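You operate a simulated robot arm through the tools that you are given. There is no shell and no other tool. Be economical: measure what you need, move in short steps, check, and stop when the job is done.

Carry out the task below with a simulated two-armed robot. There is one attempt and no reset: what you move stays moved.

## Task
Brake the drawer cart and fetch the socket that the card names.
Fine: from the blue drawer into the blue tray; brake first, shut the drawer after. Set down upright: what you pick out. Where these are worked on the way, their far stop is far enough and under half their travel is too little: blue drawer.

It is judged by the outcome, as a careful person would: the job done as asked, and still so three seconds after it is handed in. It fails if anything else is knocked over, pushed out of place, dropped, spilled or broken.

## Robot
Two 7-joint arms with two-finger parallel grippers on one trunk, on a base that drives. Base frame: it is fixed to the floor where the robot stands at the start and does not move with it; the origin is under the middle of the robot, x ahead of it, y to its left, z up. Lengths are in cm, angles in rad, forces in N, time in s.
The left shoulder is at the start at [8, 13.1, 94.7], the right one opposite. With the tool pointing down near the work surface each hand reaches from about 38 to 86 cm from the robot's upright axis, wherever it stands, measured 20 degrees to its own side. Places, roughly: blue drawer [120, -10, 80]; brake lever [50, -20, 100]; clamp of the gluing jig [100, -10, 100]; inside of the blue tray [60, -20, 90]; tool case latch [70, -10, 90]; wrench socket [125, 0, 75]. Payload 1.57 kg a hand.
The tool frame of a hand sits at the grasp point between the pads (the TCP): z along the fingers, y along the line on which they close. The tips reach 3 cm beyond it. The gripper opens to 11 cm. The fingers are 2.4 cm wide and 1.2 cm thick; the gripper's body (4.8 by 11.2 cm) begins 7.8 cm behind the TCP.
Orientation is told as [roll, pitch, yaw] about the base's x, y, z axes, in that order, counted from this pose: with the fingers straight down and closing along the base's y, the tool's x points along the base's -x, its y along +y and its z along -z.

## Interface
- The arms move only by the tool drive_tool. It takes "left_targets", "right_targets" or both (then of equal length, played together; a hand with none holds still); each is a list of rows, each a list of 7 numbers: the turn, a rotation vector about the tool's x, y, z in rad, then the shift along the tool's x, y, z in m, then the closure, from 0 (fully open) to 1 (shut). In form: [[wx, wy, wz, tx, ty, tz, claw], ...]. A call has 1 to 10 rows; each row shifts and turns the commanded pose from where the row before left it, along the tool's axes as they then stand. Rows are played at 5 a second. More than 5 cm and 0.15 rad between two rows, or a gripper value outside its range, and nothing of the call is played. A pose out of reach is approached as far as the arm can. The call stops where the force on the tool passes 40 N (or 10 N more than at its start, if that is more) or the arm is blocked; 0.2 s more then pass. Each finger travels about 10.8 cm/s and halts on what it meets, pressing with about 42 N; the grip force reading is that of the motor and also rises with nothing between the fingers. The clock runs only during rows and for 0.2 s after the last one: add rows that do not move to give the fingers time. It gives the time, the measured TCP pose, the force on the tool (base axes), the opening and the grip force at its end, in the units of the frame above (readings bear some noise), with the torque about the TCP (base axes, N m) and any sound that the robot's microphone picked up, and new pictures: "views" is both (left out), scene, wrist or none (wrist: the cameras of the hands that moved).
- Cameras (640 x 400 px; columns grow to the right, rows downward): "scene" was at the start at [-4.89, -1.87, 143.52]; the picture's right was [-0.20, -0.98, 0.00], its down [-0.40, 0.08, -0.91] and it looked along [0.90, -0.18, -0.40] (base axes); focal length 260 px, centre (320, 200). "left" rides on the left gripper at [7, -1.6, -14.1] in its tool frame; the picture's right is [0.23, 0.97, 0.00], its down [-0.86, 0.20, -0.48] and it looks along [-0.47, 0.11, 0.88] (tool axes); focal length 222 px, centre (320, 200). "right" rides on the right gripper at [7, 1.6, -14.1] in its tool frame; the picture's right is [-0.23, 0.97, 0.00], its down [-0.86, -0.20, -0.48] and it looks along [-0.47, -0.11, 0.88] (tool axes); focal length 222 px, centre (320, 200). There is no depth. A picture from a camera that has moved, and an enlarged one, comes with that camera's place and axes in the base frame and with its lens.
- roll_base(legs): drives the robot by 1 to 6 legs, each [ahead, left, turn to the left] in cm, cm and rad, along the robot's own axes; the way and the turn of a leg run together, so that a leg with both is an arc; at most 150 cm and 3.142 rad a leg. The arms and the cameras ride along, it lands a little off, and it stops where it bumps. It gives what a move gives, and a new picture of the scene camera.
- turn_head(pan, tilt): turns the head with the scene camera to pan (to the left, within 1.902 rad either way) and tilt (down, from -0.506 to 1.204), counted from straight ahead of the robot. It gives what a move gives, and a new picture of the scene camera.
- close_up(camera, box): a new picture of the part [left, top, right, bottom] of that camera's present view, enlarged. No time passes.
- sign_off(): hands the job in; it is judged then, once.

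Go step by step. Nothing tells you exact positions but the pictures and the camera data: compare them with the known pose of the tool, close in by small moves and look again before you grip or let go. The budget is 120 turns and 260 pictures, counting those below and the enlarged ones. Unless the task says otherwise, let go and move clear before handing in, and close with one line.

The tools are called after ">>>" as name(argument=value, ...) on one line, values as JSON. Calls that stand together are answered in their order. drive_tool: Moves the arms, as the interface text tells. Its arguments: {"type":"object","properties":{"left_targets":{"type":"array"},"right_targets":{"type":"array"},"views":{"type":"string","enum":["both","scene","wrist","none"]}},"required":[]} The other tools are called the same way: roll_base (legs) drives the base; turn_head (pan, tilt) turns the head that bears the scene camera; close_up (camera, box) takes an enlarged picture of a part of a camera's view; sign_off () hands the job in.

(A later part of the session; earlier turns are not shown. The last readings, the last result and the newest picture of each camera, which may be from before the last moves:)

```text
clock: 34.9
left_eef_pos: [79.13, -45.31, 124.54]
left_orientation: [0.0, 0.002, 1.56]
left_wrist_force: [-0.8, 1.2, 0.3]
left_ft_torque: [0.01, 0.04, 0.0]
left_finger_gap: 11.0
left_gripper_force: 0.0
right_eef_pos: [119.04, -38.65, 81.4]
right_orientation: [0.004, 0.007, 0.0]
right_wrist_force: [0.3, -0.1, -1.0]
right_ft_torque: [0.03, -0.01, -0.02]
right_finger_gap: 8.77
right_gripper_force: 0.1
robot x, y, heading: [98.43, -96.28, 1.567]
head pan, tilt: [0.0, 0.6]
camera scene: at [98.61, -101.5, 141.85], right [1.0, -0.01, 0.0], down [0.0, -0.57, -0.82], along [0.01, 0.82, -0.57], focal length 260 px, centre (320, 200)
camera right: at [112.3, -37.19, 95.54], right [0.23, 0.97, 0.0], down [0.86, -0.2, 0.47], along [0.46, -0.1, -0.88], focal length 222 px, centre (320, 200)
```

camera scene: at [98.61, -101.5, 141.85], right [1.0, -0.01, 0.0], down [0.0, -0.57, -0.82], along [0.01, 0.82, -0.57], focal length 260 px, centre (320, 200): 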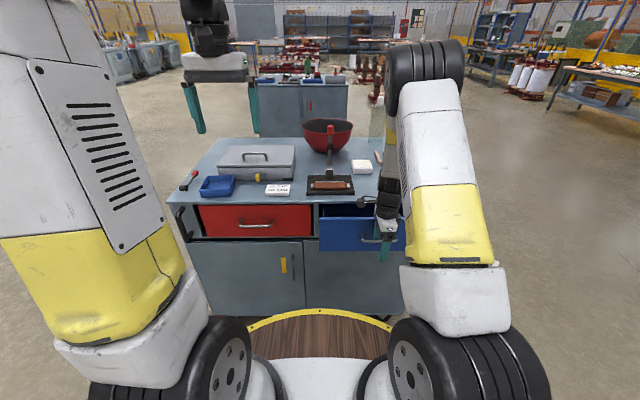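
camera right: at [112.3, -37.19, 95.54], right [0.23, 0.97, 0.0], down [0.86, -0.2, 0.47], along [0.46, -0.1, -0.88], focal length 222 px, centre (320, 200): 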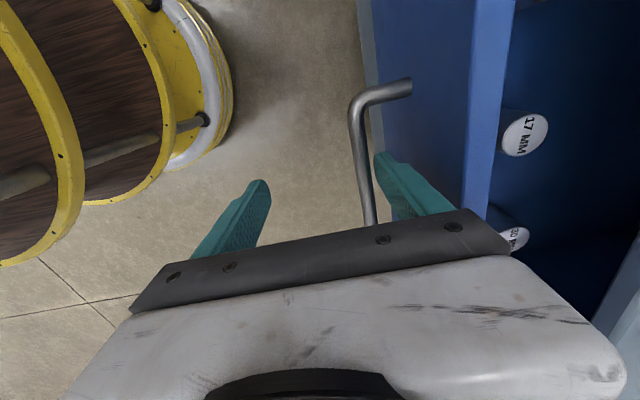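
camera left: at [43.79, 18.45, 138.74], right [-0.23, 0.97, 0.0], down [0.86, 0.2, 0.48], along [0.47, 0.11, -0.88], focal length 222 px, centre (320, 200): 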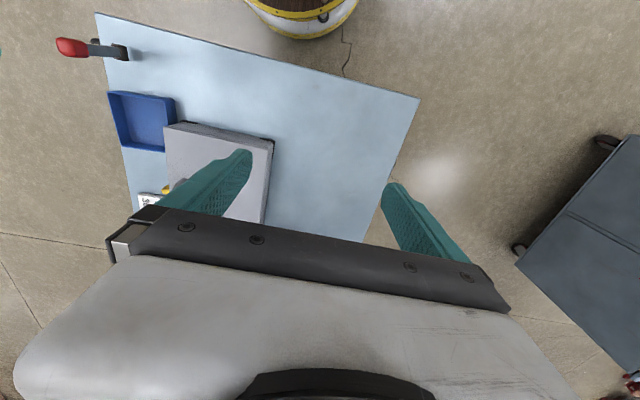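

The drawer is opening, and sockets marked 17 MM and another are visible. I'll keep pulling.

>>> drive_tool(right_targets=[[0, 0, 0, 0, -0.012, 0, 0.2], [0, 0, 0, 0, -0.015, 0, 0.2], [0, 0, 0, 0, -0.015, 0, 0.2], [0, 0, 0, 0, -0.015, 0, 0.2], [0, 0, 0, 0, -0.015, 0, 0.2], [0, 0, 0, 0, -0.015, 0, 0.2], [0, 0, 0, 0, -0.015, 0, 0.2], [0, 0, 0, 0, -0.01, 0, 0.2], [0, 0, 0, 0, 0, 0, 0.2]])

```text
clock: 36.9
left_eef_pos: [79.15, -45.42, 124.58]
left_orientation: [-0.001, 0.001, 1.563]
left_wrist_force: [0.0, 0.3, 0.0]
left_ft_torque: [-0.02, -0.01, -0.01]
left_finger_gap: 11.01
left_gripper_force: 0.0
right_eef_pos: [119.21, -49.84, 81.32]
right_orientation: [0.003, 0.007, 0.0]
right_wrist_force: [0.6, 0.6, -0.8]
right_ft_torque: [0.03, 0.01, -0.01]
right_finger_gap: 8.8
right_gripper_force: 0.0
robot x, y, heading: [98.71, -96.57, 1.558]
head pan, tilt: [0.0, 0.6]
camera scene: at [98.61, -101.5, 141.85], right [1.0, -0.01, 0.0], down [0.0, -0.57, -0.82], along [0.01, 0.82, -0.57], focal length 260 px, centre (320, 200)
camera right: at [112.4, -48.37, 95.49], right [0.23, 0.97, 0.0], down [0.86, -0.2, 0.47], along [0.46, -0.11, -0.88], focal length 222 px, centre (320, 200)
```

scene: 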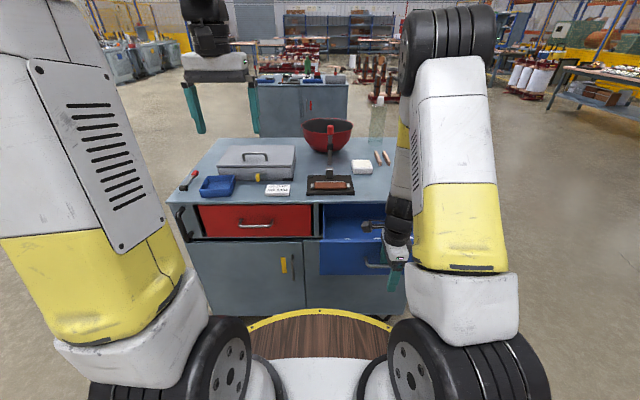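
right: 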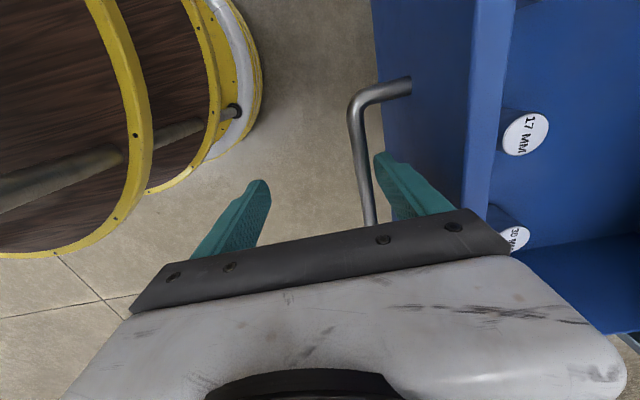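

>>> drive_tool(right_targets=[[0, 0, 0, 0, -0.012, 0, 0.2], [0, 0, 0, 0, -0.012, 0, 0.2], [0, 0, 0, 0, -0.012, 0, 0.2], [0, 0, 0, 0, -0.012, 0, 0.2], [0, 0, 0, 0, -0.012, 0, 0.2], [0, 0, 0, 0, 0, 0, 0.2]])

```text
clock: 38.3
left_eef_pos: [79.07, -45.31, 124.59]
left_orientation: [0.001, 0.002, 1.561]
left_wrist_force: [0.4, -0.1, -0.7]
left_ft_torque: [-0.03, -0.01, -0.01]
left_finger_gap: 10.99
left_gripper_force: 0.1
right_eef_pos: [119.06, -55.78, 81.37]
right_orientation: [0.003, 0.007, -0.001]
right_wrist_force: [0.2, 0.2, -0.4]
right_ft_torque: [0.0, 0.03, 0.03]
right_finger_gap: 8.83
right_gripper_force: 0.2
robot x, y, heading: [98.83, -96.68, 1.56]
head pan, tilt: [0.0, 0.6]
camera scene: at [98.61, -101.5, 141.85], right [1.0, -0.01, 0.0], down [0.0, -0.57, -0.82], along [0.01, 0.82, -0.57], focal length 260 px, centre (320, 200)
camera right: at [112.28, -54.34, 95.55], right [0.23, 0.97, 0.0], down [0.86, -0.2, 0.47], along [0.46, -0.11, -0.88], focal length 222 px, centre (320, 200)
```

scene: 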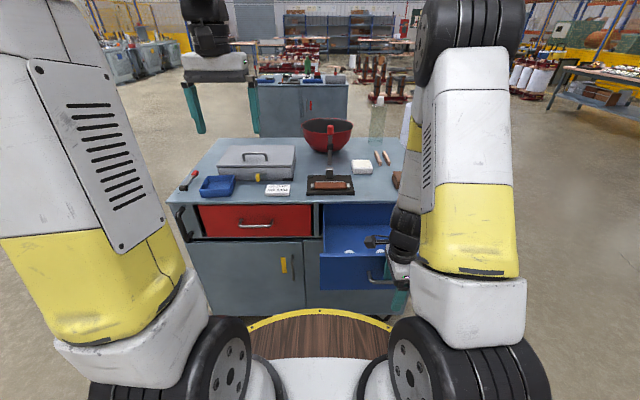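
right: 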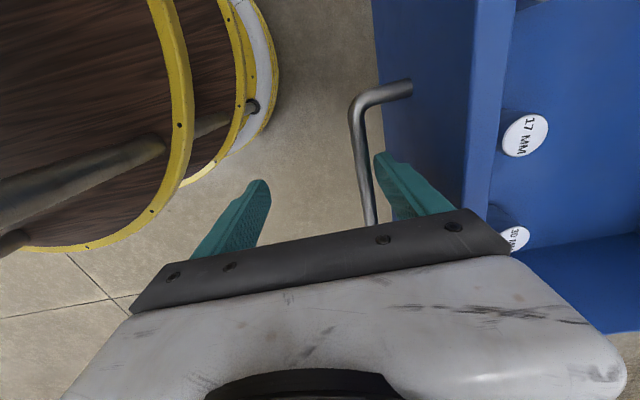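

The drawer is about 25 cm open, with a clear view of the sockets. I'll free the finger, lift straight up and look into the drawer.

>>> drive_tool(right_targets=[[0, 0, 0, 0, 0.006, 0, 0.2], [0, 0, 0, 0, 0, -0.04, 0.2], [0, 0, 0, 0, 0, -0.05, 0.2], [0, 0, 0, 0, 0, -0.05, 0.2], [0, 0, 0, 0, 0, -0.05, 0.2], [0, 0, 0, 0, 0.04, -0.02, 0.2], [0, 0, 0, 0, 0.04, 0, 0.2], [0, 0, 0, 0, 0, 0, 0.2]])

>>> close_up(camera="scene", box=[300, 190, 430, 300])

```text
clock: 40.1
left_eef_pos: [79.17, -45.4, 124.45]
left_orientation: [0.0, 0.0, 1.561]
left_wrist_force: [0.3, 0.0, 0.0]
left_ft_torque: [-0.02, -0.01, 0.0]
left_finger_gap: 11.01
left_gripper_force: 0.0
right_eef_pos: [119.49, -47.22, 102.17]
right_orientation: [0.004, 0.008, 0.0]
right_wrist_force: [0.2, -0.4, 0.0]
right_ft_torque: [0.02, 0.0, -0.02]
right_finger_gap: 8.81
right_gripper_force: 0.1
robot x, y, heading: [98.93, -96.36, 1.568]
head pan, tilt: [0.0, 0.6]
camera scene: at [98.62, -101.51, 141.85], right [1.0, -0.01, 0.0], down [0.0, -0.57, -0.82], along [0.01, 0.82, -0.57], focal length 260 px, centre (320, 200)
camera right: at [112.67, -45.81, 116.39], right [0.23, 0.97, 0.0], down [0.86, -0.2, 0.47], along [0.46, -0.11, -0.88], focal length 222 px, centre (320, 200)
```

scene: 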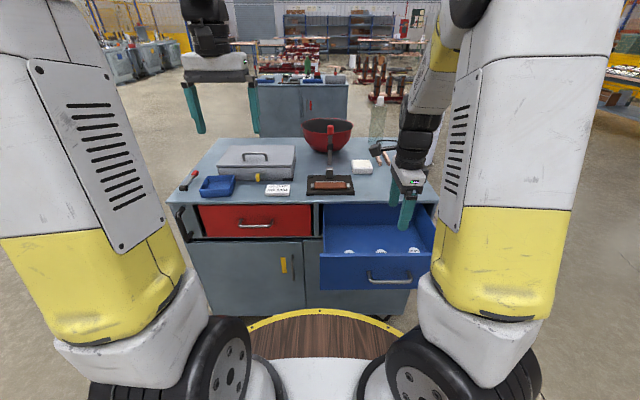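
right: 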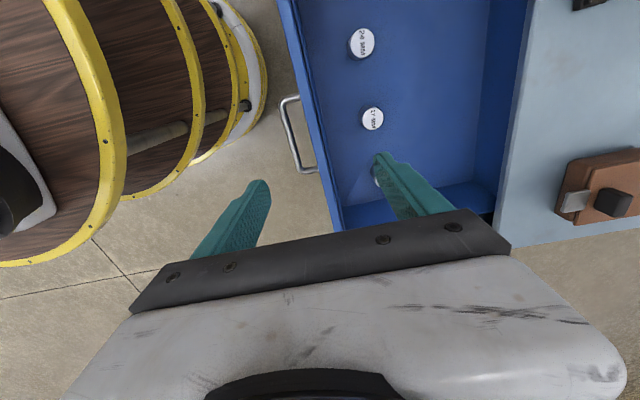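

```text
3.64 times, centred on (365, 245) of scene
camera zoom: at [98.62, -101.51, 141.85], right [1.0, -0.01, 0.0], down [0.0, -0.57, -0.82], along [0.01, 0.82, -0.57], focal length 946 px, centre (156, 36)
```

zoom: 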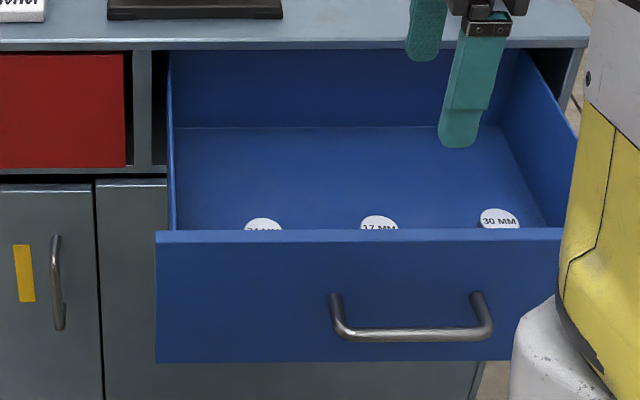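

The right-most socket reads 30 MM, at about (131.5, -38, top z 76). I'll move the hand above it and look again.

>>> drive_tool(right_targets=[[0, 0, 0, -0.04, 0.03, 0, 0.2], [0, 0, 0, -0.04, 0.03, 0, 0.2], [0, 0, 0, -0.035, 0.03, 0, 0.2], [0, 0, 0, 0, 0, 0.04, 0.2], [0, 0, 0, 0, 0, 0, 0.2]])

>>> close_up(camera="right", box=[240, 60, 420, 240])

>>> close_up(camera="scene", box=[300, 190, 450, 300])

```text
clock: 41.3
left_eef_pos: [78.99, -45.36, 124.57]
left_orientation: [0.0, 0.001, 1.562]
left_wrist_force: [0.1, 0.7, 0.6]
left_ft_torque: [-0.02, 0.02, 0.02]
left_finger_gap: 10.97
left_gripper_force: 0.0
right_eef_pos: [130.6, -38.05, 98.27]
right_orientation: [0.005, 0.008, 0.001]
right_wrist_force: [-1.0, 0.2, 0.2]
right_ft_torque: [-0.02, -0.03, 0.0]
right_finger_gap: 8.8
right_gripper_force: 0.1
robot x, y, heading: [98.8, -96.38, 1.561]
head pan, tilt: [0.0, 0.6]
camera scene: at [98.62, -101.5, 141.85], right [1.0, -0.01, 0.0], down [0.0, -0.57, -0.82], along [0.01, 0.82, -0.57], focal length 260 px, centre (320, 200)
camera right: at [123.87, -36.56, 112.41], right [0.23, 0.97, 0.0], down [0.86, -0.2, 0.47], along [0.46, -0.1, -0.88], focal length 222 px, centre (320, 200)
```

scene: 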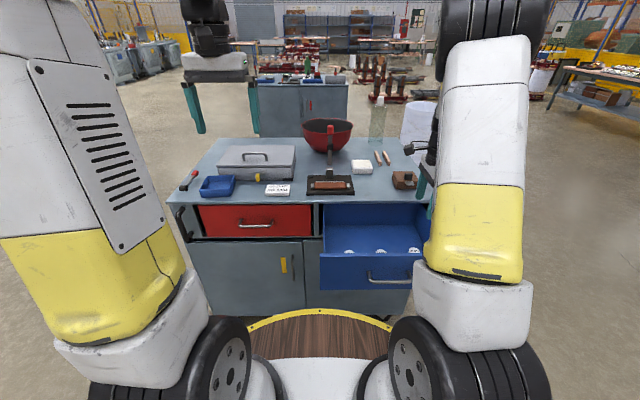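
right: 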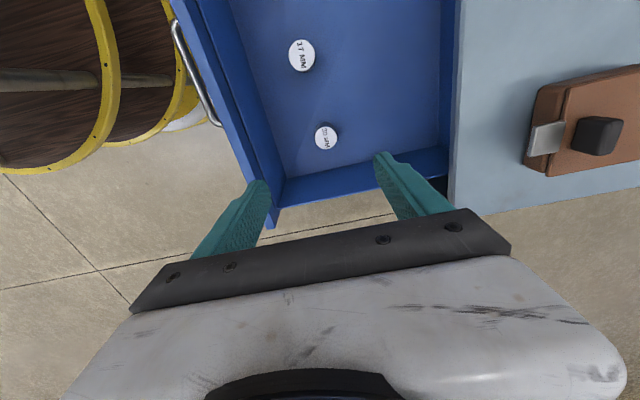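

```text
2.22 times, centred on (330, 150) of right
camera zoom: at [123.87, -36.56, 112.41], right [0.23, 0.97, 0.0], down [0.86, -0.2, 0.47], along [0.46, -0.1, -0.88], focal length 494 px, centre (298, 311)
```

zoom: 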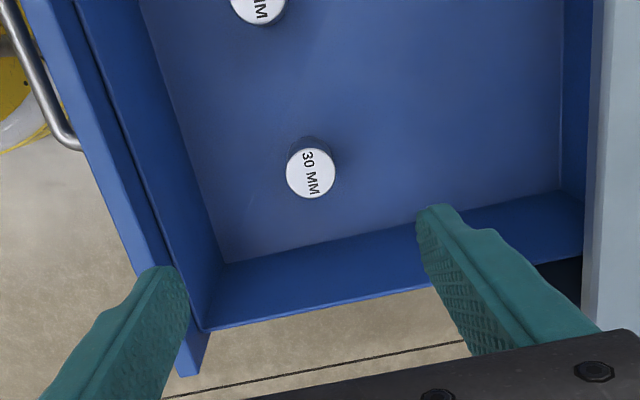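

```text
3.64 times, centred on (375, 245) of scene
camera zoom: at [98.62, -101.5, 141.85], right [1.0, -0.01, 0.0], down [0.0, -0.57, -0.82], along [0.01, 0.82, -0.57], focal length 946 px, centre (120, 36)
```

zoom: 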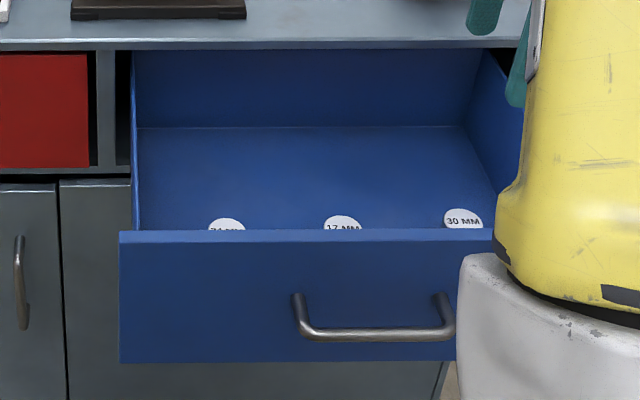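

The 30 MM socket is confirmed at (132.1, -37.4), about 3.6 cm wide and 5 cm tall. I'll centre over it and go down partway.

>>> drive_tool(right_targets=[[0, 0, 0, -0.015, 0.0065, 0, 0.25], [0, 0, 0, 0, 0, 0.04, 0.25], [0, 0, 0, 0, 0, 0.04, 0.25], [0, 0, 0, 0, 0, 0.04, 0.25], [0, 0, 0, 0, 0, 0, 0.25]], views="wrist")

>>> close_up(camera="right", box=[240, 60, 420, 240])

```text
clock: 42.5
left_eef_pos: [78.99, -45.45, 124.61]
left_orientation: [0.0, -0.001, 1.563]
left_wrist_force: [0.0, -0.2, -0.2]
left_ft_torque: [0.02, -0.03, 0.02]
left_finger_gap: 11.01
left_gripper_force: 0.0
right_eef_pos: [132.02, -37.69, 86.3]
right_orientation: [0.005, 0.006, 0.0]
right_wrist_force: [1.0, 0.1, 0.4]
right_ft_torque: [-0.01, 0.0, -0.01]
right_finger_gap: 8.24
right_gripper_force: 0.0
robot x, y, heading: [98.74, -96.23, 1.562]
head pan, tilt: [0.0, 0.6]
camera right: at [125.33, -36.22, 100.38], right [0.23, 0.97, 0.0], down [0.86, -0.2, 0.47], along [0.46, -0.11, -0.88], focal length 222 px, centre (320, 200)
```

right: 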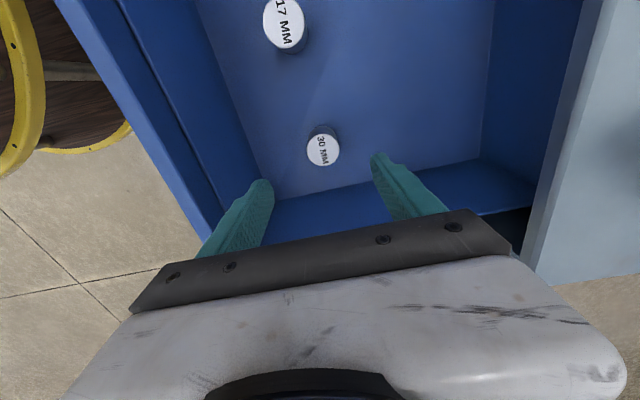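

```text
2.22 times, centred on (330, 150) of right
camera zoom: at [125.33, -36.22, 100.38], right [0.23, 0.97, 0.0], down [0.86, -0.2, 0.47], along [0.46, -0.11, -0.88], focal length 494 px, centre (298, 311)
```

zoom: 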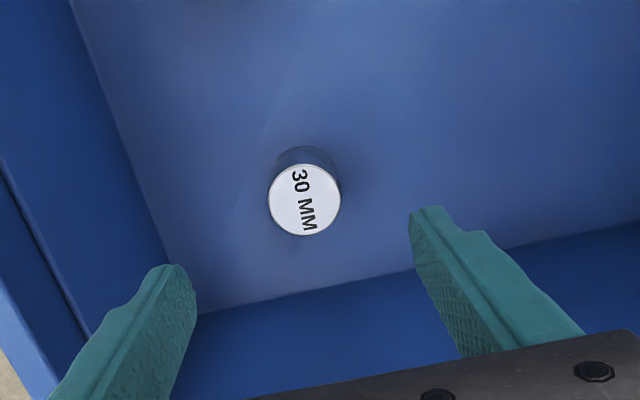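

>>> drive_tool(right_targets=[[0, 0, 0, -0.002, 0, 0.04, 0.25], [0, 0, 0, 0, 0, 0.04, 0.25], [0, 0, 0, 0, 0, 0.02, 0.25], [0, 0, 0, 0, 0, 0.012, 0.25], [0, 0, 0, 0, 0, 0, 0.25]], views="wrist")

```text
clock: 43.7
left_eef_pos: [79.12, -45.42, 124.53]
left_orientation: [-0.002, 0.001, 1.563]
left_wrist_force: [0.7, 0.6, 0.3]
left_ft_torque: [0.02, 0.01, -0.01]
left_finger_gap: 11.0
left_gripper_force: 0.0
right_eef_pos: [132.48, -37.26, 75.25]
right_orientation: [0.004, 0.008, -0.001]
right_wrist_force: [0.4, 0.4, 0.0]
right_ft_torque: [0.02, 0.01, 0.02]
right_finger_gap: 8.27
right_gripper_force: 0.0
robot x, y, heading: [98.62, -96.53, 1.565]
head pan, tilt: [0.0, 0.6]
camera right: at [125.64, -35.8, 89.45], right [0.23, 0.97, 0.0], down [0.86, -0.2, 0.47], along [0.46, -0.1, -0.88], focal length 222 px, centre (320, 200)
```

right: 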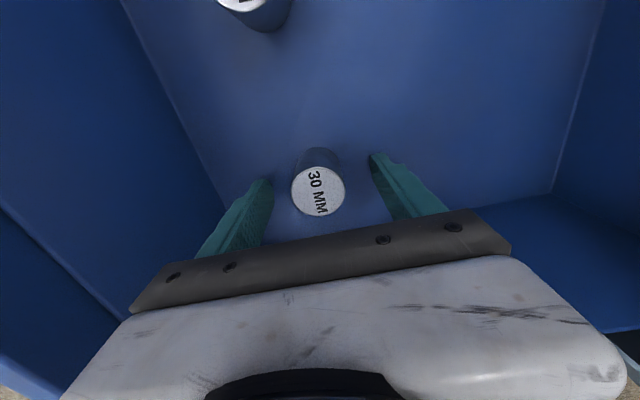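

The socket is centred between the fingers. I'll close on it.

>>> drive_tool(right_targets=[[0, 0, 0, 0, 0, 0, 0.5], [0, 0, 0, 0, 0, 0, 0.6], [0, 0, 0, 0, 0, 0, 0.8], [0, 0, 0, 0, 0, 0, 1], [0, 0, 0, 0, 0, 0, 1]], views="wrist")

```text
clock: 44.9
left_eef_pos: [79.15, -45.45, 124.49]
left_orientation: [0.0, -0.001, 1.562]
left_wrist_force: [-0.7, -0.5, 0.5]
left_ft_torque: [-0.03, 0.01, -0.01]
left_finger_gap: 11.01
left_gripper_force: 0.1
right_eef_pos: [132.51, -37.32, 75.31]
right_orientation: [0.003, 0.007, 0.001]
right_wrist_force: [0.5, -0.6, -0.7]
right_ft_torque: [-0.04, 0.03, -0.02]
right_finger_gap: 3.62
right_gripper_force: 41.8
robot x, y, heading: [98.55, -96.46, 1.561]
head pan, tilt: [0.0, 0.6]
camera right: at [125.65, -35.8, 89.46], right [0.23, 0.97, 0.0], down [0.86, -0.2, 0.47], along [0.46, -0.11, -0.88], focal length 222 px, centre (320, 200)
```

right: 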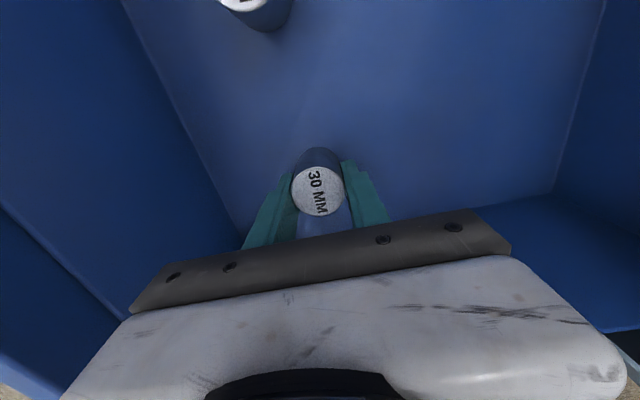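

Gripped at 3.6 cm. I'll lift it straight up out of the drawer.

>>> drive_tool(right_targets=[[0, 0, 0, 0, 0, -0.02, 1], [0, 0, 0, 0, 0, -0.03, 1], [0, 0, 0, 0, 0, -0.04, 1], [0, 0, 0, 0, 0, -0.04, 1], [0, 0, 0, 0, 0, -0.04, 1], [0, 0, 0, 0, 0, -0.04, 1], [0, 0, 0, 0, 0, -0.04, 1], [0, 0, 0, 0, 0, -0.04, 1], [0, 0, 0, 0.04, -0.03, 0, 1], [0, 0, 0, 0.04, -0.03, 0, 1]])

```text
clock: 47.1
left_eef_pos: [79.03, -45.31, 124.55]
left_orientation: [0.001, -0.002, 1.561]
left_wrist_force: [-0.2, 1.4, -0.3]
left_ft_torque: [-0.01, -0.02, -0.02]
left_finger_gap: 10.99
left_gripper_force: 0.0
right_eef_pos: [124.5, -43.67, 104.02]
right_orientation: [0.004, 0.008, -0.001]
right_wrist_force: [1.5, 0.4, 0.0]
right_ft_torque: [-0.03, -0.01, 0.03]
right_finger_gap: 0.0
right_gripper_force: 21.1
robot x, y, heading: [98.39, -96.56, 1.561]
head pan, tilt: [0.0, 0.6]
camera scene: at [98.64, -101.46, 141.86], right [1.0, -0.01, 0.0], down [0.0, -0.57, -0.82], along [0.01, 0.82, -0.57], focal length 260 px, centre (320, 200)
camera right: at [117.69, -42.07, 118.17], right [0.23, 0.97, 0.0], down [0.86, -0.2, 0.47], along [0.46, -0.11, -0.88], focal length 222 px, centre (320, 200)
```

scene: 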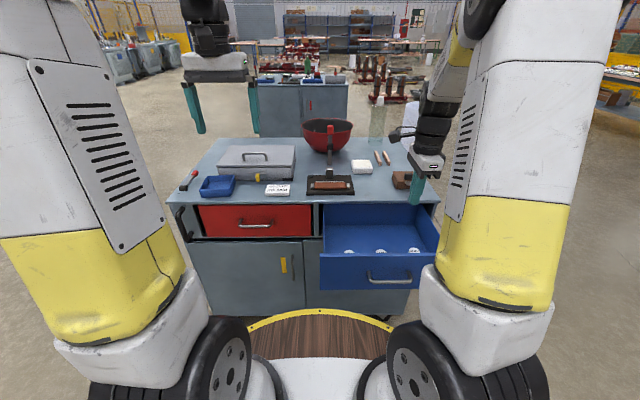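
right: 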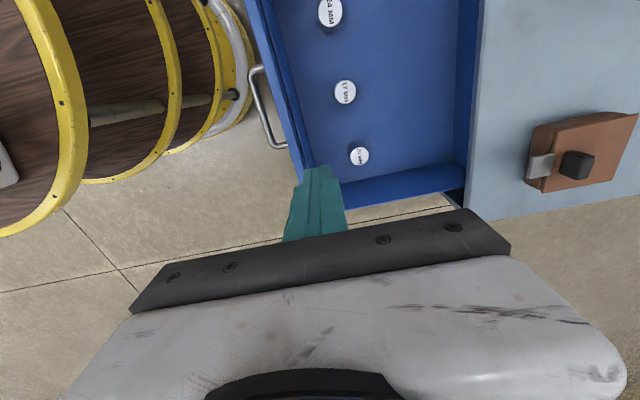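

The socket slipped out of the grip; it still stands in the drawer. I'll look closely to find out why.

>>> close_up(camera="right", box=[310, 110, 410, 200])

>>> close_up(camera="scene", box=[330, 220, 450, 290])

```text
4.44 times, centred on (360, 155) of right
camera zoom: at [117.69, -42.07, 118.17], right [0.23, 0.97, 0.0], down [0.86, -0.2, 0.47], along [0.46, -0.11, -0.88], focal length 987 px, centre (142, 400)
```

zoom: 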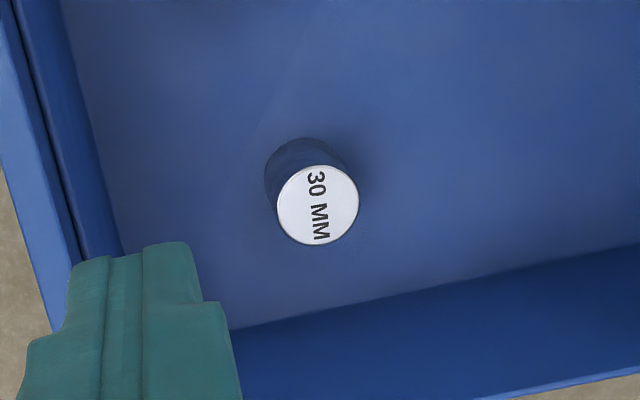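

```text
5.33 times, centred on (390, 255) of scene
camera zoom: at [98.64, -101.46, 141.86], right [1.0, -0.01, 0.0], down [0.0, -0.57, -0.82], along [0.01, 0.82, -0.57], focal length 1388 px, centre (-53, -93)
```

zoom: 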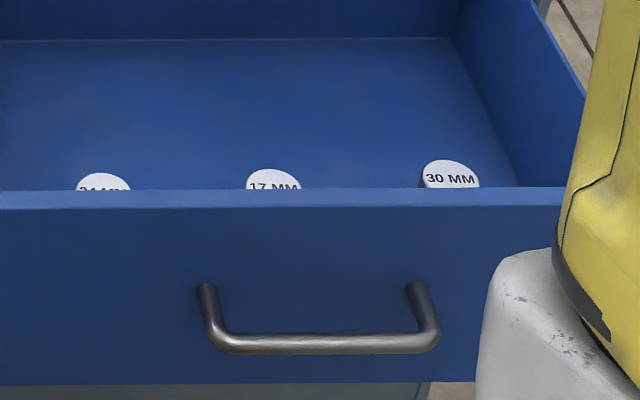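

It's undisturbed, still at (132.3, -37.5). My grip was probably too shallow, so I'll go back, grip deeper and lift slowly with checks.

>>> drive_tool(right_targets=[[0, 0, 0, -0.038, 0.03, 0, 0.25], [0, 0, 0, -0.04, 0.031, 0, 0.25], [0, 0, 0, 0, 0, 0.05, 0.25], [0, 0, 0, 0, 0, 0.05, 0.25], [0, 0, 0, 0, 0, 0.05, 0.25], [0, 0, 0, 0, 0, 0.05, 0.25], [0, 0, 0, 0, 0, 0.05, 0.25], [0, 0, 0, 0, 0, 0.03, 0.25], [0, 0, 0, 0, 0, 0.005, 0.25], [0, 0, 0, 0, 0, 0, 0.25]], views="wrist")

```text
refused: row 2 steps farther than a row can; nothing moved
```

>>> drive_tool(right_targets=[[0, 0, 0, -0.038, 0.03, 0, 0.25], [0, 0, 0, -0.039, 0.031, 0, 0.25], [0, 0, 0, 0, 0, 0.05, 0.25], [0, 0, 0, 0, 0, 0.05, 0.25], [0, 0, 0, 0, 0, 0.05, 0.25], [0, 0, 0, 0, 0, 0.05, 0.25], [0, 0, 0, 0, 0, 0.05, 0.25], [0, 0, 0, 0, 0, 0.03, 0.25], [0, 0, 0, 0, 0, 0, 0.25]], views="wrist")

```text
clock: 49.1
left_eef_pos: [79.03, -45.31, 124.46]
left_orientation: [0.002, 0.0, 1.563]
left_wrist_force: [-0.6, 0.2, 0.8]
left_ft_torque: [-0.04, 0.0, 0.01]
left_finger_gap: 11.01
left_gripper_force: 0.1
right_eef_pos: [131.66, -37.43, 76.19]
right_orientation: [0.004, 0.007, 0.0]
right_wrist_force: [0.6, -0.6, -0.9]
right_ft_torque: [0.0, -0.01, 0.02]
right_finger_gap: 8.26
right_gripper_force: 0.0
robot x, y, heading: [98.75, -96.59, 1.56]
head pan, tilt: [0.0, 0.6]
camera right: at [124.94, -35.96, 90.39], right [0.23, 0.97, 0.0], down [0.86, -0.2, 0.47], along [0.46, -0.1, -0.88], focal length 222 px, centre (320, 200)
```

right: 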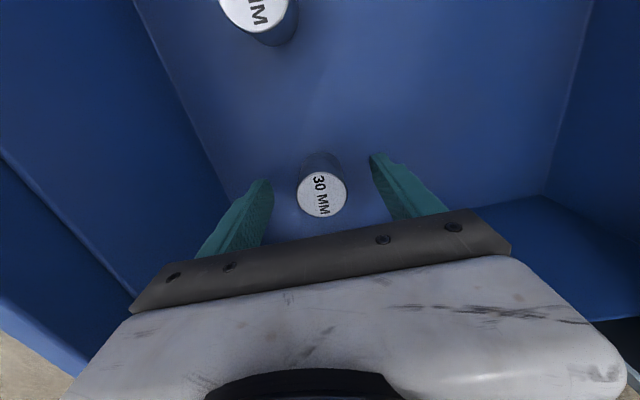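

>>> drive_tool(right_targets=[[0, 0, 0, -0.006, 0, 0.01, 0.25], [0, 0, 0, 0, 0, 0.005, 0.25], [0, 0, 0, 0, 0, 0.005, 0.25], [0, 0, 0, 0, 0, 0.003, 0.25], [0, 0, 0, 0, 0, 0.003, 0.25], [0, 0, 0, 0, 0, 0, 0.25]], views="none")

```text
clock: 50.0
left_eef_pos: [79.14, -45.41, 124.47]
left_orientation: [0.001, -0.002, 1.562]
left_wrist_force: [-0.1, 0.1, -1.0]
left_ft_torque: [-0.02, -0.02, -0.03]
left_finger_gap: 11.0
left_gripper_force: 0.1
right_eef_pos: [132.5, -37.03, 74.63]
right_orientation: [0.011, 0.006, 0.001]
right_wrist_force: [-2.8, 1.0, 8.4]
right_ft_torque: [-0.43, 0.0, -0.1]
right_finger_gap: 8.2
right_gripper_force: 0.1
robot x, y, heading: [98.64, -95.95, 1.558]
head pan, tilt: [0.0, 0.6]
stopped in row 4 (right hand): the force on the tool passed its limit at 47 N (the readings are from after the stop); the commanded pose is now the measured one
```

The tips touch the drawer floor at TCP z of about 74.6. I'll grip just above that, wait for full force, then lift a little and watch the load.

>>> drive_tool(right_targets=[[0, 0, 0, 0, -0.003, -0.003, 0.4], [0, 0, 0, 0, 0, 0, 0.6], [0, 0, 0, 0, 0, 0, 0.9], [0, 0, 0, 0, 0, 0, 1], [0, 0, 0, 0, 0, 0, 1], [0, 0, 0, 0, 0, 0, 1], [0, 0, 0, 0, 0, -0.004, 1], [0, 0, 0, 0, 0, -0.004, 1], [0, 0, 0, 0, 0, -0.004, 1]], views="wrist")

```text
clock: 52.0
left_eef_pos: [79.09, -45.47, 124.56]
left_orientation: [0.0, 0.001, 1.561]
left_wrist_force: [0.3, 0.3, -0.6]
left_ft_torque: [-0.01, 0.01, 0.02]
left_finger_gap: 11.0
left_gripper_force: 0.1
right_eef_pos: [132.63, -37.46, 75.92]
right_orientation: [0.011, 0.005, 0.001]
right_wrist_force: [-1.1, 0.7, -2.0]
right_ft_torque: [-0.01, -0.02, -0.01]
right_finger_gap: 3.56
right_gripper_force: 42.3
robot x, y, heading: [98.83, -96.37, 1.561]
head pan, tilt: [0.0, 0.6]
camera right: at [125.8, -36.06, 90.15], right [0.23, 0.97, 0.01], down [0.86, -0.2, 0.47], along [0.46, -0.1, -0.88], focal length 222 px, centre (320, 200)
```

right: 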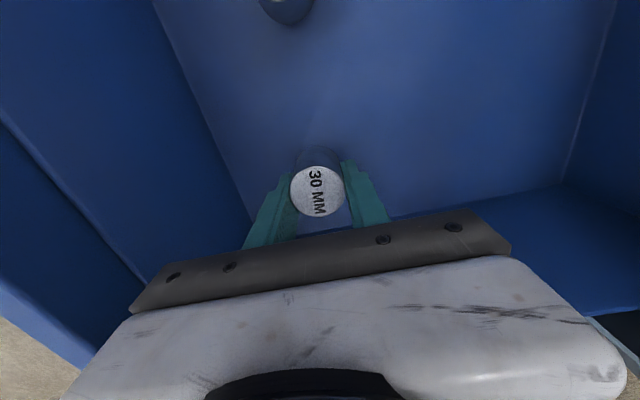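

The load reads about 2 N, so it has lifted. I'll continue up slowly.

>>> drive_tool(right_targets=[[0, 0, 0, 0, 0, -0.006, 1], [0, 0, 0, 0, 0, -0.008, 1], [0, 0, 0, 0, 0, -0.01, 1], [0, 0, 0, 0, 0, -0.01, 1], [0, 0, 0, 0, 0, -0.01, 1], [0, 0, 0, 0, 0, 0, 1]], views="wrist")

```text
clock: 53.4
left_eef_pos: [79.1, -45.36, 124.47]
left_orientation: [0.001, 0.0, 1.561]
left_wrist_force: [0.6, 0.2, 0.3]
left_ft_torque: [0.0, 0.0, 0.0]
left_finger_gap: 11.0
left_gripper_force: 0.1
right_eef_pos: [132.63, -37.53, 80.4]
right_orientation: [0.012, 0.006, 0.0]
right_wrist_force: [0.1, 0.3, -1.9]
right_ft_torque: [0.04, 0.0, 0.03]
right_finger_gap: 3.57
right_gripper_force: 41.9
robot x, y, heading: [98.8, -96.37, 1.563]
head pan, tilt: [0.0, 0.6]
camera right: at [125.89, -36.2, 94.63], right [0.23, 0.97, 0.01], down [0.86, -0.2, 0.47], along [0.46, -0.1, -0.88], focal length 222 px, centre (320, 200)
```

right: 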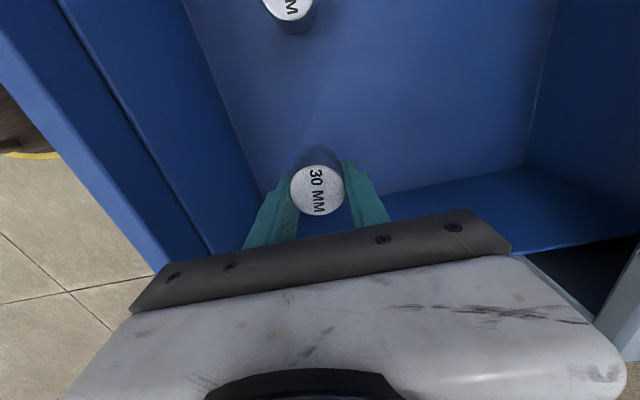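

Held firmly. I'll continue up.

>>> drive_tool(right_targets=[[0, 0, 0, 0, 0, -0.012, 1], [0, 0, 0, 0, 0, -0.018, 1], [0, 0, 0, 0, 0, -0.02, 1], [0, 0, 0, 0, 0, -0.022, 1], [0, 0, 0, 0, 0, -0.024, 1], [0, 0, 0, 0, 0, -0.024, 1], [0, 0, 0, 0, 0, -0.024, 1], [0, 0, 0, 0, 0, -0.024, 1], [0, 0, 0, 0, 0, -0.024, 1], [0, 0, 0, 0, 0, -0.01, 1]], views="wrist")

```text
clock: 55.6
left_eef_pos: [79.16, -45.32, 124.49]
left_orientation: [0.001, -0.001, 1.56]
left_wrist_force: [-0.3, -0.9, -0.9]
left_ft_torque: [0.0, 0.0, 0.02]
left_finger_gap: 11.01
left_gripper_force: 0.2
right_eef_pos: [132.66, -37.83, 100.57]
right_orientation: [0.01, 0.005, 0.0]
right_wrist_force: [-0.1, -1.4, -1.8]
right_ft_torque: [0.0, -0.01, -0.02]
right_finger_gap: 3.43
right_gripper_force: 41.2
robot x, y, heading: [98.74, -96.54, 1.561]
head pan, tilt: [0.0, 0.6]
camera right: at [125.78, -36.43, 114.71], right [0.23, 0.97, 0.01], down [0.86, -0.2, 0.47], along [0.46, -0.1, -0.88], focal length 222 px, centre (320, 200)
```

right: 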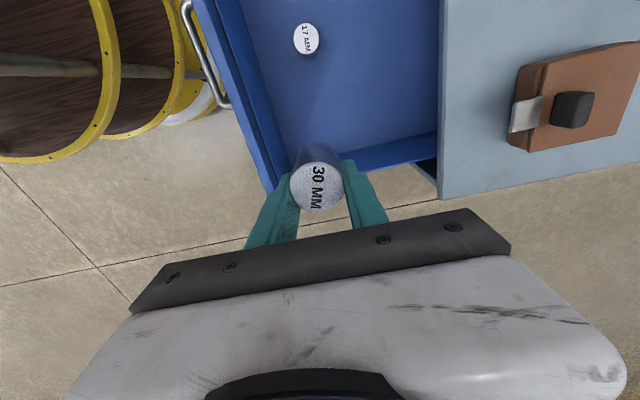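

The grip gap has shrunk a little (3.57 to 3.43), so the socket may be creeping. I'll hold still and see whether it slips at rest.

>>> drive_tool(right_targets=[[0, 0, 0, 0, 0, 0, 1], [0, 0, 0, 0, 0, 0, 1], [0, 0, 0, 0, 0, 0, 1], [0, 0, 0, 0, 0, 0, 1], [0, 0, 0, 0, 0, 0, 1], [0, 0, 0, 0, 0, 0, 1]], views="none")

>>> close_up(camera="right", box=[260, 130, 380, 230])

```text
clock: 57.0
left_eef_pos: [79.2, -45.29, 124.51]
left_orientation: [0.002, 0.001, 1.563]
left_wrist_force: [-0.3, 1.4, -0.4]
left_ft_torque: [0.03, 0.01, -0.01]
left_finger_gap: 11.02
left_gripper_force: 0.1
right_eef_pos: [132.63, -37.81, 100.46]
right_orientation: [0.009, 0.004, 0.001]
right_wrist_force: [-0.1, 0.1, -1.3]
right_ft_torque: [-0.03, -0.01, 0.0]
right_finger_gap: 3.44
right_gripper_force: 42.0
robot x, y, heading: [98.38, -96.28, 1.561]
head pan, tilt: [0.0, 0.6]
```

```text
4.00 times, centred on (320, 180) of right
camera zoom: at [125.79, -36.42, 114.7], right [0.23, 0.97, 0.01], down [0.86, -0.2, 0.47], along [0.46, -0.1, -0.88], focal length 888 px, centre (320, 280)
```

zoom: 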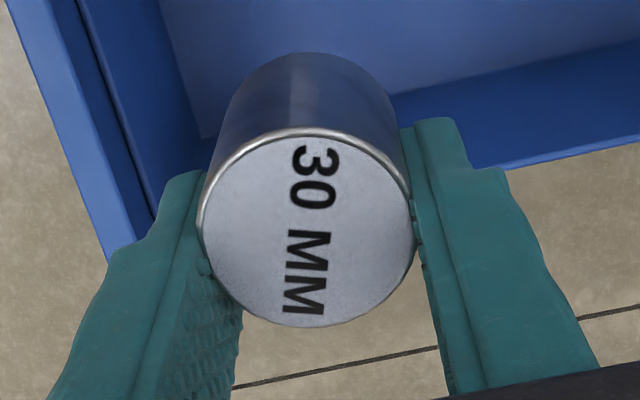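

The gap is smaller than the socket's width, so I must be holding it near the pad edge, with the socket about 1 cm off toward -x. I'll lower it gently back to the drawer floor and regrip centred.

>>> drive_tool(right_targets=[[0, 0, 0, 0, 0, 0.012, 1], [0, 0, 0, 0, 0, 0.02, 1], [0, 0, 0, 0, 0, 0.025, 1], [0, 0, 0, 0, 0, 0.025, 1], [0, 0, 0, 0, 0, 0.025, 1], [0, 0, 0, 0, 0, 0.025, 1], [0, 0, 0, 0, 0, 0.025, 1], [0, 0, 0, 0, 0, 0.025, 1], [0, 0, 0, 0, 0, 0.025, 1], [0, 0, 0, 0, 0, 0.015, 1]], views="none")

>>> drive_tool(right_targets=[[0, 0, 0, 0, 0, 0.01, 1], [0, 0, 0, 0, 0, 0.006, 1], [0, 0, 0, 0, 0, 0.004, 1], [0, 0, 0, 0, 0, 0.003, 1], [0, 0, 0, 0, 0, 0, 1]], views="wrist")

```text
clock: 59.2
left_eef_pos: [79.13, -45.25, 124.54]
left_orientation: [-0.001, 0.0, 1.564]
left_wrist_force: [-0.5, 0.0, 0.0]
left_ft_torque: [-0.01, 0.0, 0.04]
left_finger_gap: 10.99
left_gripper_force: 0.1
right_eef_pos: [132.63, -37.24, 78.42]
right_orientation: [0.013, 0.007, 0.001]
right_wrist_force: [0.2, -0.3, -1.6]
right_ft_torque: [0.04, 0.0, 0.01]
right_finger_gap: 3.41
right_gripper_force: 41.7
robot x, y, heading: [99.0, -96.37, 1.559]
head pan, tilt: [0.0, 0.6]
```

```text
clock: 60.4
left_eef_pos: [79.15, -45.5, 124.63]
left_orientation: [0.0, -0.001, 1.561]
left_wrist_force: [0.0, 0.1, -0.4]
left_ft_torque: [-0.01, 0.02, 0.0]
left_finger_gap: 11.0
left_gripper_force: 0.1
right_eef_pos: [132.37, -37.56, 76.04]
right_orientation: [0.009, 0.005, 0.0]
right_wrist_force: [0.1, 0.5, -1.7]
right_ft_torque: [0.0, 0.01, -0.01]
right_finger_gap: 3.41
right_gripper_force: 41.7
robot x, y, heading: [98.69, -96.53, 1.571]
head pan, tilt: [0.0, 0.6]
camera right: at [125.66, -36.07, 90.25], right [0.23, 0.97, 0.01], down [0.86, -0.2, 0.47], along [0.46, -0.1, -0.88], focal length 222 px, centre (320, 200)
```

right: 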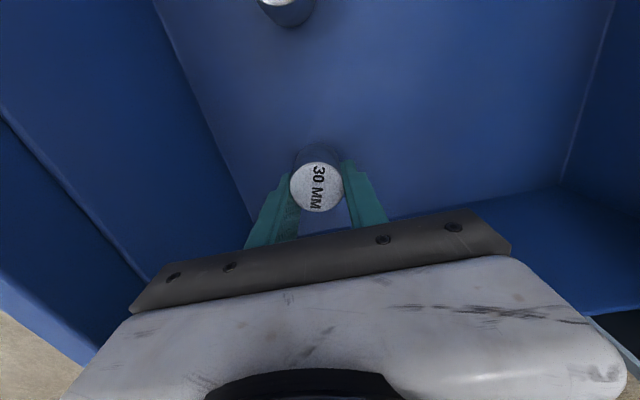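

>>> drive_tool(right_targets=[[0, 0, 0, 0, 0, 0.004, 1], [0, 0, 0, 0, 0, 0.003, 1], [0, 0, 0, 0, 0, 0.002, 1], [0, 0, 0, 0, 0, 0.002, 1], [0, 0, 0, 0, 0, 0, 1]], views="none")

```text
clock: 61.6
left_eef_pos: [79.19, -45.43, 124.62]
left_orientation: [0.0, 0.0, 1.561]
left_wrist_force: [-0.3, -0.6, 0.8]
left_ft_torque: [-0.01, -0.03, 0.0]
left_finger_gap: 11.02
left_gripper_force: 0.0
right_eef_pos: [132.63, -37.48, 75.26]
right_orientation: [0.016, 0.003, 0.0]
right_wrist_force: [2.3, 0.2, 32.2]
right_ft_torque: [-0.47, 0.26, 0.18]
right_finger_gap: 3.41
right_gripper_force: 41.2
robot x, y, heading: [98.7, -96.57, 1.565]
head pan, tilt: [0.0, 0.6]
```

It's on the floor again. The torque agrees that it sits about 0.8 cm toward -x of the TCP. I'll release, shift the hand that way and check.

>>> drive_tool(right_targets=[[0, 0, 0, 0, 0, -0.002, 1], [0, 0, 0, 0, 0, 0, 0.6], [0, 0, 0, 0, 0, 0, 0.4], [0, 0, 0, 0, 0, 0, 0.3], [0, 0, 0, 0.006, 0, 0, 0.3], [0, 0, 0, 0.006, 0, 0, 0.3], [0, 0, 0, 0, 0, 0, 0.3]], views="wrist")

>>> close_up(camera="right", box=[240, 110, 400, 230])

```text
clock: 63.2
left_eef_pos: [79.06, -45.32, 124.55]
left_orientation: [0.0, 0.0, 1.563]
left_wrist_force: [0.0, 0.2, 0.3]
left_ft_torque: [0.01, 0.02, 0.02]
left_finger_gap: 11.01
left_gripper_force: 0.1
right_eef_pos: [131.38, -37.53, 75.21]
right_orientation: [0.011, 0.005, -0.001]
right_wrist_force: [0.0, -0.2, 0.0]
right_ft_torque: [-0.01, -0.03, 0.0]
right_finger_gap: 7.69
right_gripper_force: 0.1
robot x, y, heading: [98.71, -95.87, 1.56]
head pan, tilt: [0.0, 0.6]
camera right: at [124.56, -36.11, 89.46], right [0.23, 0.97, 0.01], down [0.86, -0.2, 0.47], along [0.46, -0.1, -0.88], focal length 222 px, centre (320, 200)
```

right: 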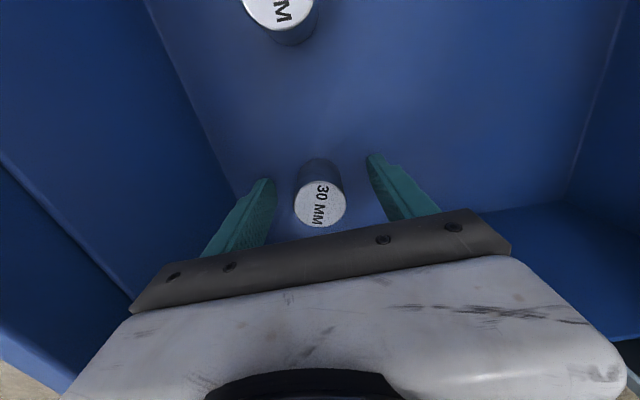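

```text
3.33 times, centred on (320, 170) of right
camera zoom: at [124.56, -36.11, 89.46], right [0.23, 0.97, 0.01], down [0.86, -0.2, 0.47], along [0.46, -0.1, -0.88], focal length 740 px, centre (320, 300)
```

zoom: 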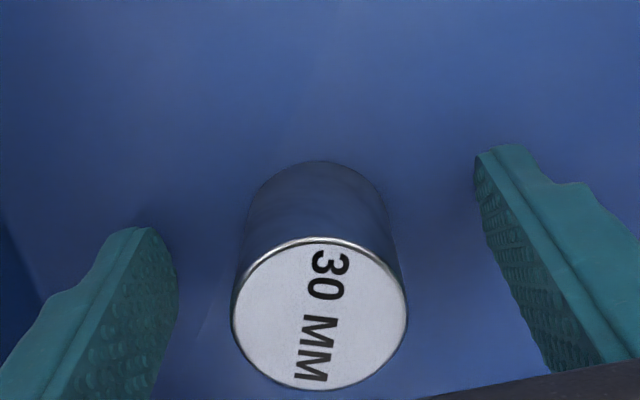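

The socket centre is about 0.5 cm toward +x of where the hand is now. I'll centre on it, go as deep as the floor allows, grip and check the gap.

>>> drive_tool(right_targets=[[0, 0, 0, -0.0045, 0, 0, 0.3], [0, 0, 0, 0, 0, 0.002, 0.3], [0, 0, 0, 0, 0, 0.002, 0.3], [0, 0, 0, 0, 0, 0, 0.5], [0, 0, 0, 0, 0, 0, 0.6], [0, 0, 0, 0, 0, 0, 0.9], [0, 0, 0, 0, 0, 0, 1], [0, 0, 0, 0, 0, 0, 1], [0, 0, 0, 0, 0, 0, 1]], views="wrist")

>>> close_up(camera="right", box=[240, 110, 400, 230])

```text
clock: 65.2
left_eef_pos: [79.0, -45.22, 124.57]
left_orientation: [0.001, -0.001, 1.563]
left_wrist_force: [0.7, -0.5, 0.5]
left_ft_torque: [-0.03, 0.0, -0.03]
left_finger_gap: 10.99
left_gripper_force: 0.1
right_eef_pos: [131.81, -37.4, 74.88]
right_orientation: [0.011, 0.006, -0.001]
right_wrist_force: [0.0, 0.4, 0.2]
right_ft_torque: [-0.04, 0.04, 0.02]
right_finger_gap: 3.37
right_gripper_force: 41.7
robot x, y, heading: [98.81, -96.1, 1.565]
head pan, tilt: [0.0, 0.6]
camera right: at [125.12, -36.02, 88.99], right [0.23, 0.97, 0.01], down [0.86, -0.2, 0.47], along [0.46, -0.1, -0.88], focal length 222 px, centre (320, 200)
```

right: 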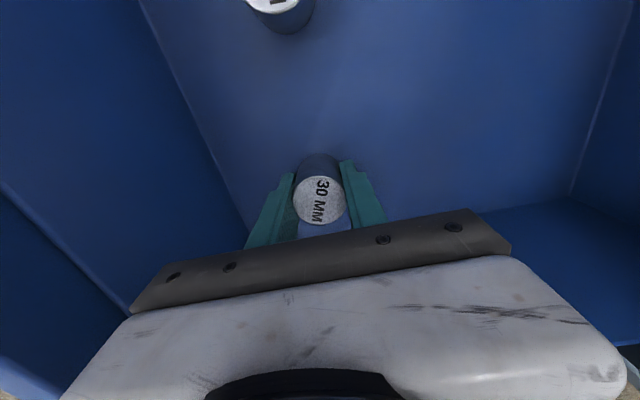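

```text
3.33 times, centred on (320, 170) of right
camera zoom: at [125.12, -36.02, 88.99], right [0.23, 0.97, 0.01], down [0.86, -0.2, 0.47], along [0.46, -0.1, -0.88], focal length 740 px, centre (320, 300)
```

zoom: 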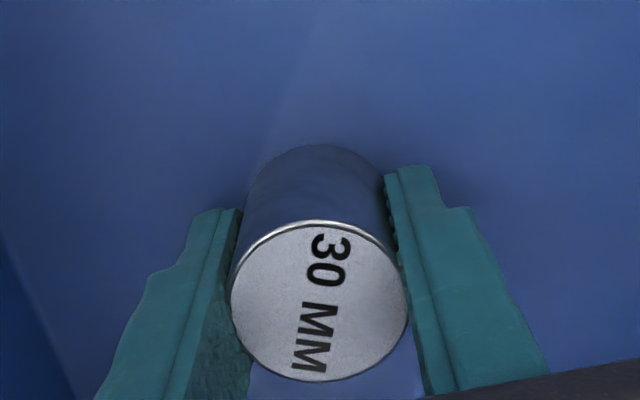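

The gap is now 3.37 and the lettering has turned, so the socket has rotated onto flats, which is a steadier grip. I'll lift slowly.

>>> drive_tool(right_targets=[[0, 0, 0, 0, 0, -0.004, 1], [0, 0, 0, 0, 0, -0.006, 1], [0, 0, 0, 0, 0, -0.008, 1], [0, 0, 0, 0, 0, -0.01, 1], [0, 0, 0, 0, 0, -0.015, 1], [0, 0, 0, 0, 0, -0.02, 1], [0, 0, 0, 0, 0, -0.02, 1], [0, 0, 0, 0, 0, -0.02, 1], [0, 0, 0, 0, 0, -0.02, 1], [0, 0, 0, 0, 0, -0.02, 1]], views="none")

>>> close_up(camera="right", box=[240, 110, 400, 230])

```text
clock: 67.4
left_eef_pos: [79.04, -45.2, 124.58]
left_orientation: [0.0, 0.0, 1.562]
left_wrist_force: [0.2, -1.1, 0.5]
left_ft_torque: [-0.02, 0.01, 0.02]
left_finger_gap: 11.01
left_gripper_force: 0.0
right_eef_pos: [131.96, -37.62, 89.43]
right_orientation: [0.01, 0.005, -0.001]
right_wrist_force: [-0.4, 0.1, -1.8]
right_ft_torque: [0.0, -0.01, -0.01]
right_finger_gap: 3.36
right_gripper_force: 41.7
robot x, y, heading: [98.61, -96.3, 1.565]
head pan, tilt: [0.0, 0.6]
```

```text
3.33 times, centred on (320, 170) of right
camera zoom: at [125.18, -36.1, 103.58], right [0.23, 0.97, 0.01], down [0.86, -0.2, 0.47], along [0.46, -0.1, -0.88], focal length 740 px, centre (320, 300)
```

zoom: 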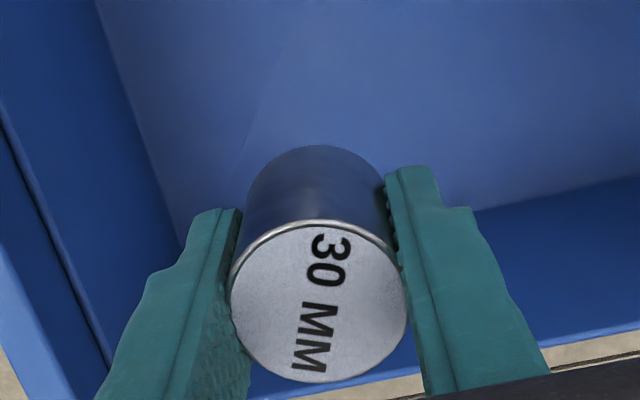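

No slip. I'll lift higher and draw back from the cart before driving left to the tray.

>>> drive_tool(right_targets=[[0, 0, 0, 0, 0, -0.015, 1], [0, 0, 0, 0, 0, -0.025, 1], [0, 0, 0, 0, 0, -0.03, 1], [0, 0, 0, 0, 0, -0.03, 1], [0, 0, 0, 0, 0, -0.03, 1], [0, 0, 0, 0, 0, -0.03, 1], [0, 0, 0, 0.01, -0.02, -0.01, 1], [0, 0, 0, 0.02, -0.025, 0, 1], [0, 0, 0, 0.03, -0.025, 0, 1], [0, 0, 0, 0.02, -0.015, 0, 1]], views="wrist")

```text
clock: 69.6
left_eef_pos: [79.15, -45.32, 124.53]
left_orientation: [0.001, -0.001, 1.562]
left_wrist_force: [-0.1, 0.0, 0.0]
left_ft_torque: [-0.03, -0.02, -0.02]
left_finger_gap: 10.99
left_gripper_force: 0.0
right_eef_pos: [124.13, -46.2, 106.06]
right_orientation: [0.01, 0.004, 0.0]
right_wrist_force: [0.7, 1.2, -1.5]
right_ft_torque: [-0.05, 0.02, -0.03]
right_finger_gap: 3.38
right_gripper_force: 41.6
robot x, y, heading: [98.21, -96.31, 1.564]
head pan, tilt: [0.0, 0.6]
camera right: at [117.32, -44.82, 120.23], right [0.23, 0.97, 0.01], down [0.86, -0.2, 0.47], along [0.46, -0.1, -0.88], focal length 222 px, centre (320, 200)
```

right: 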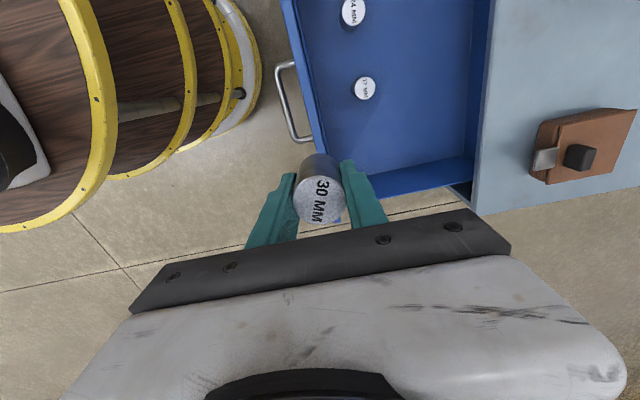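

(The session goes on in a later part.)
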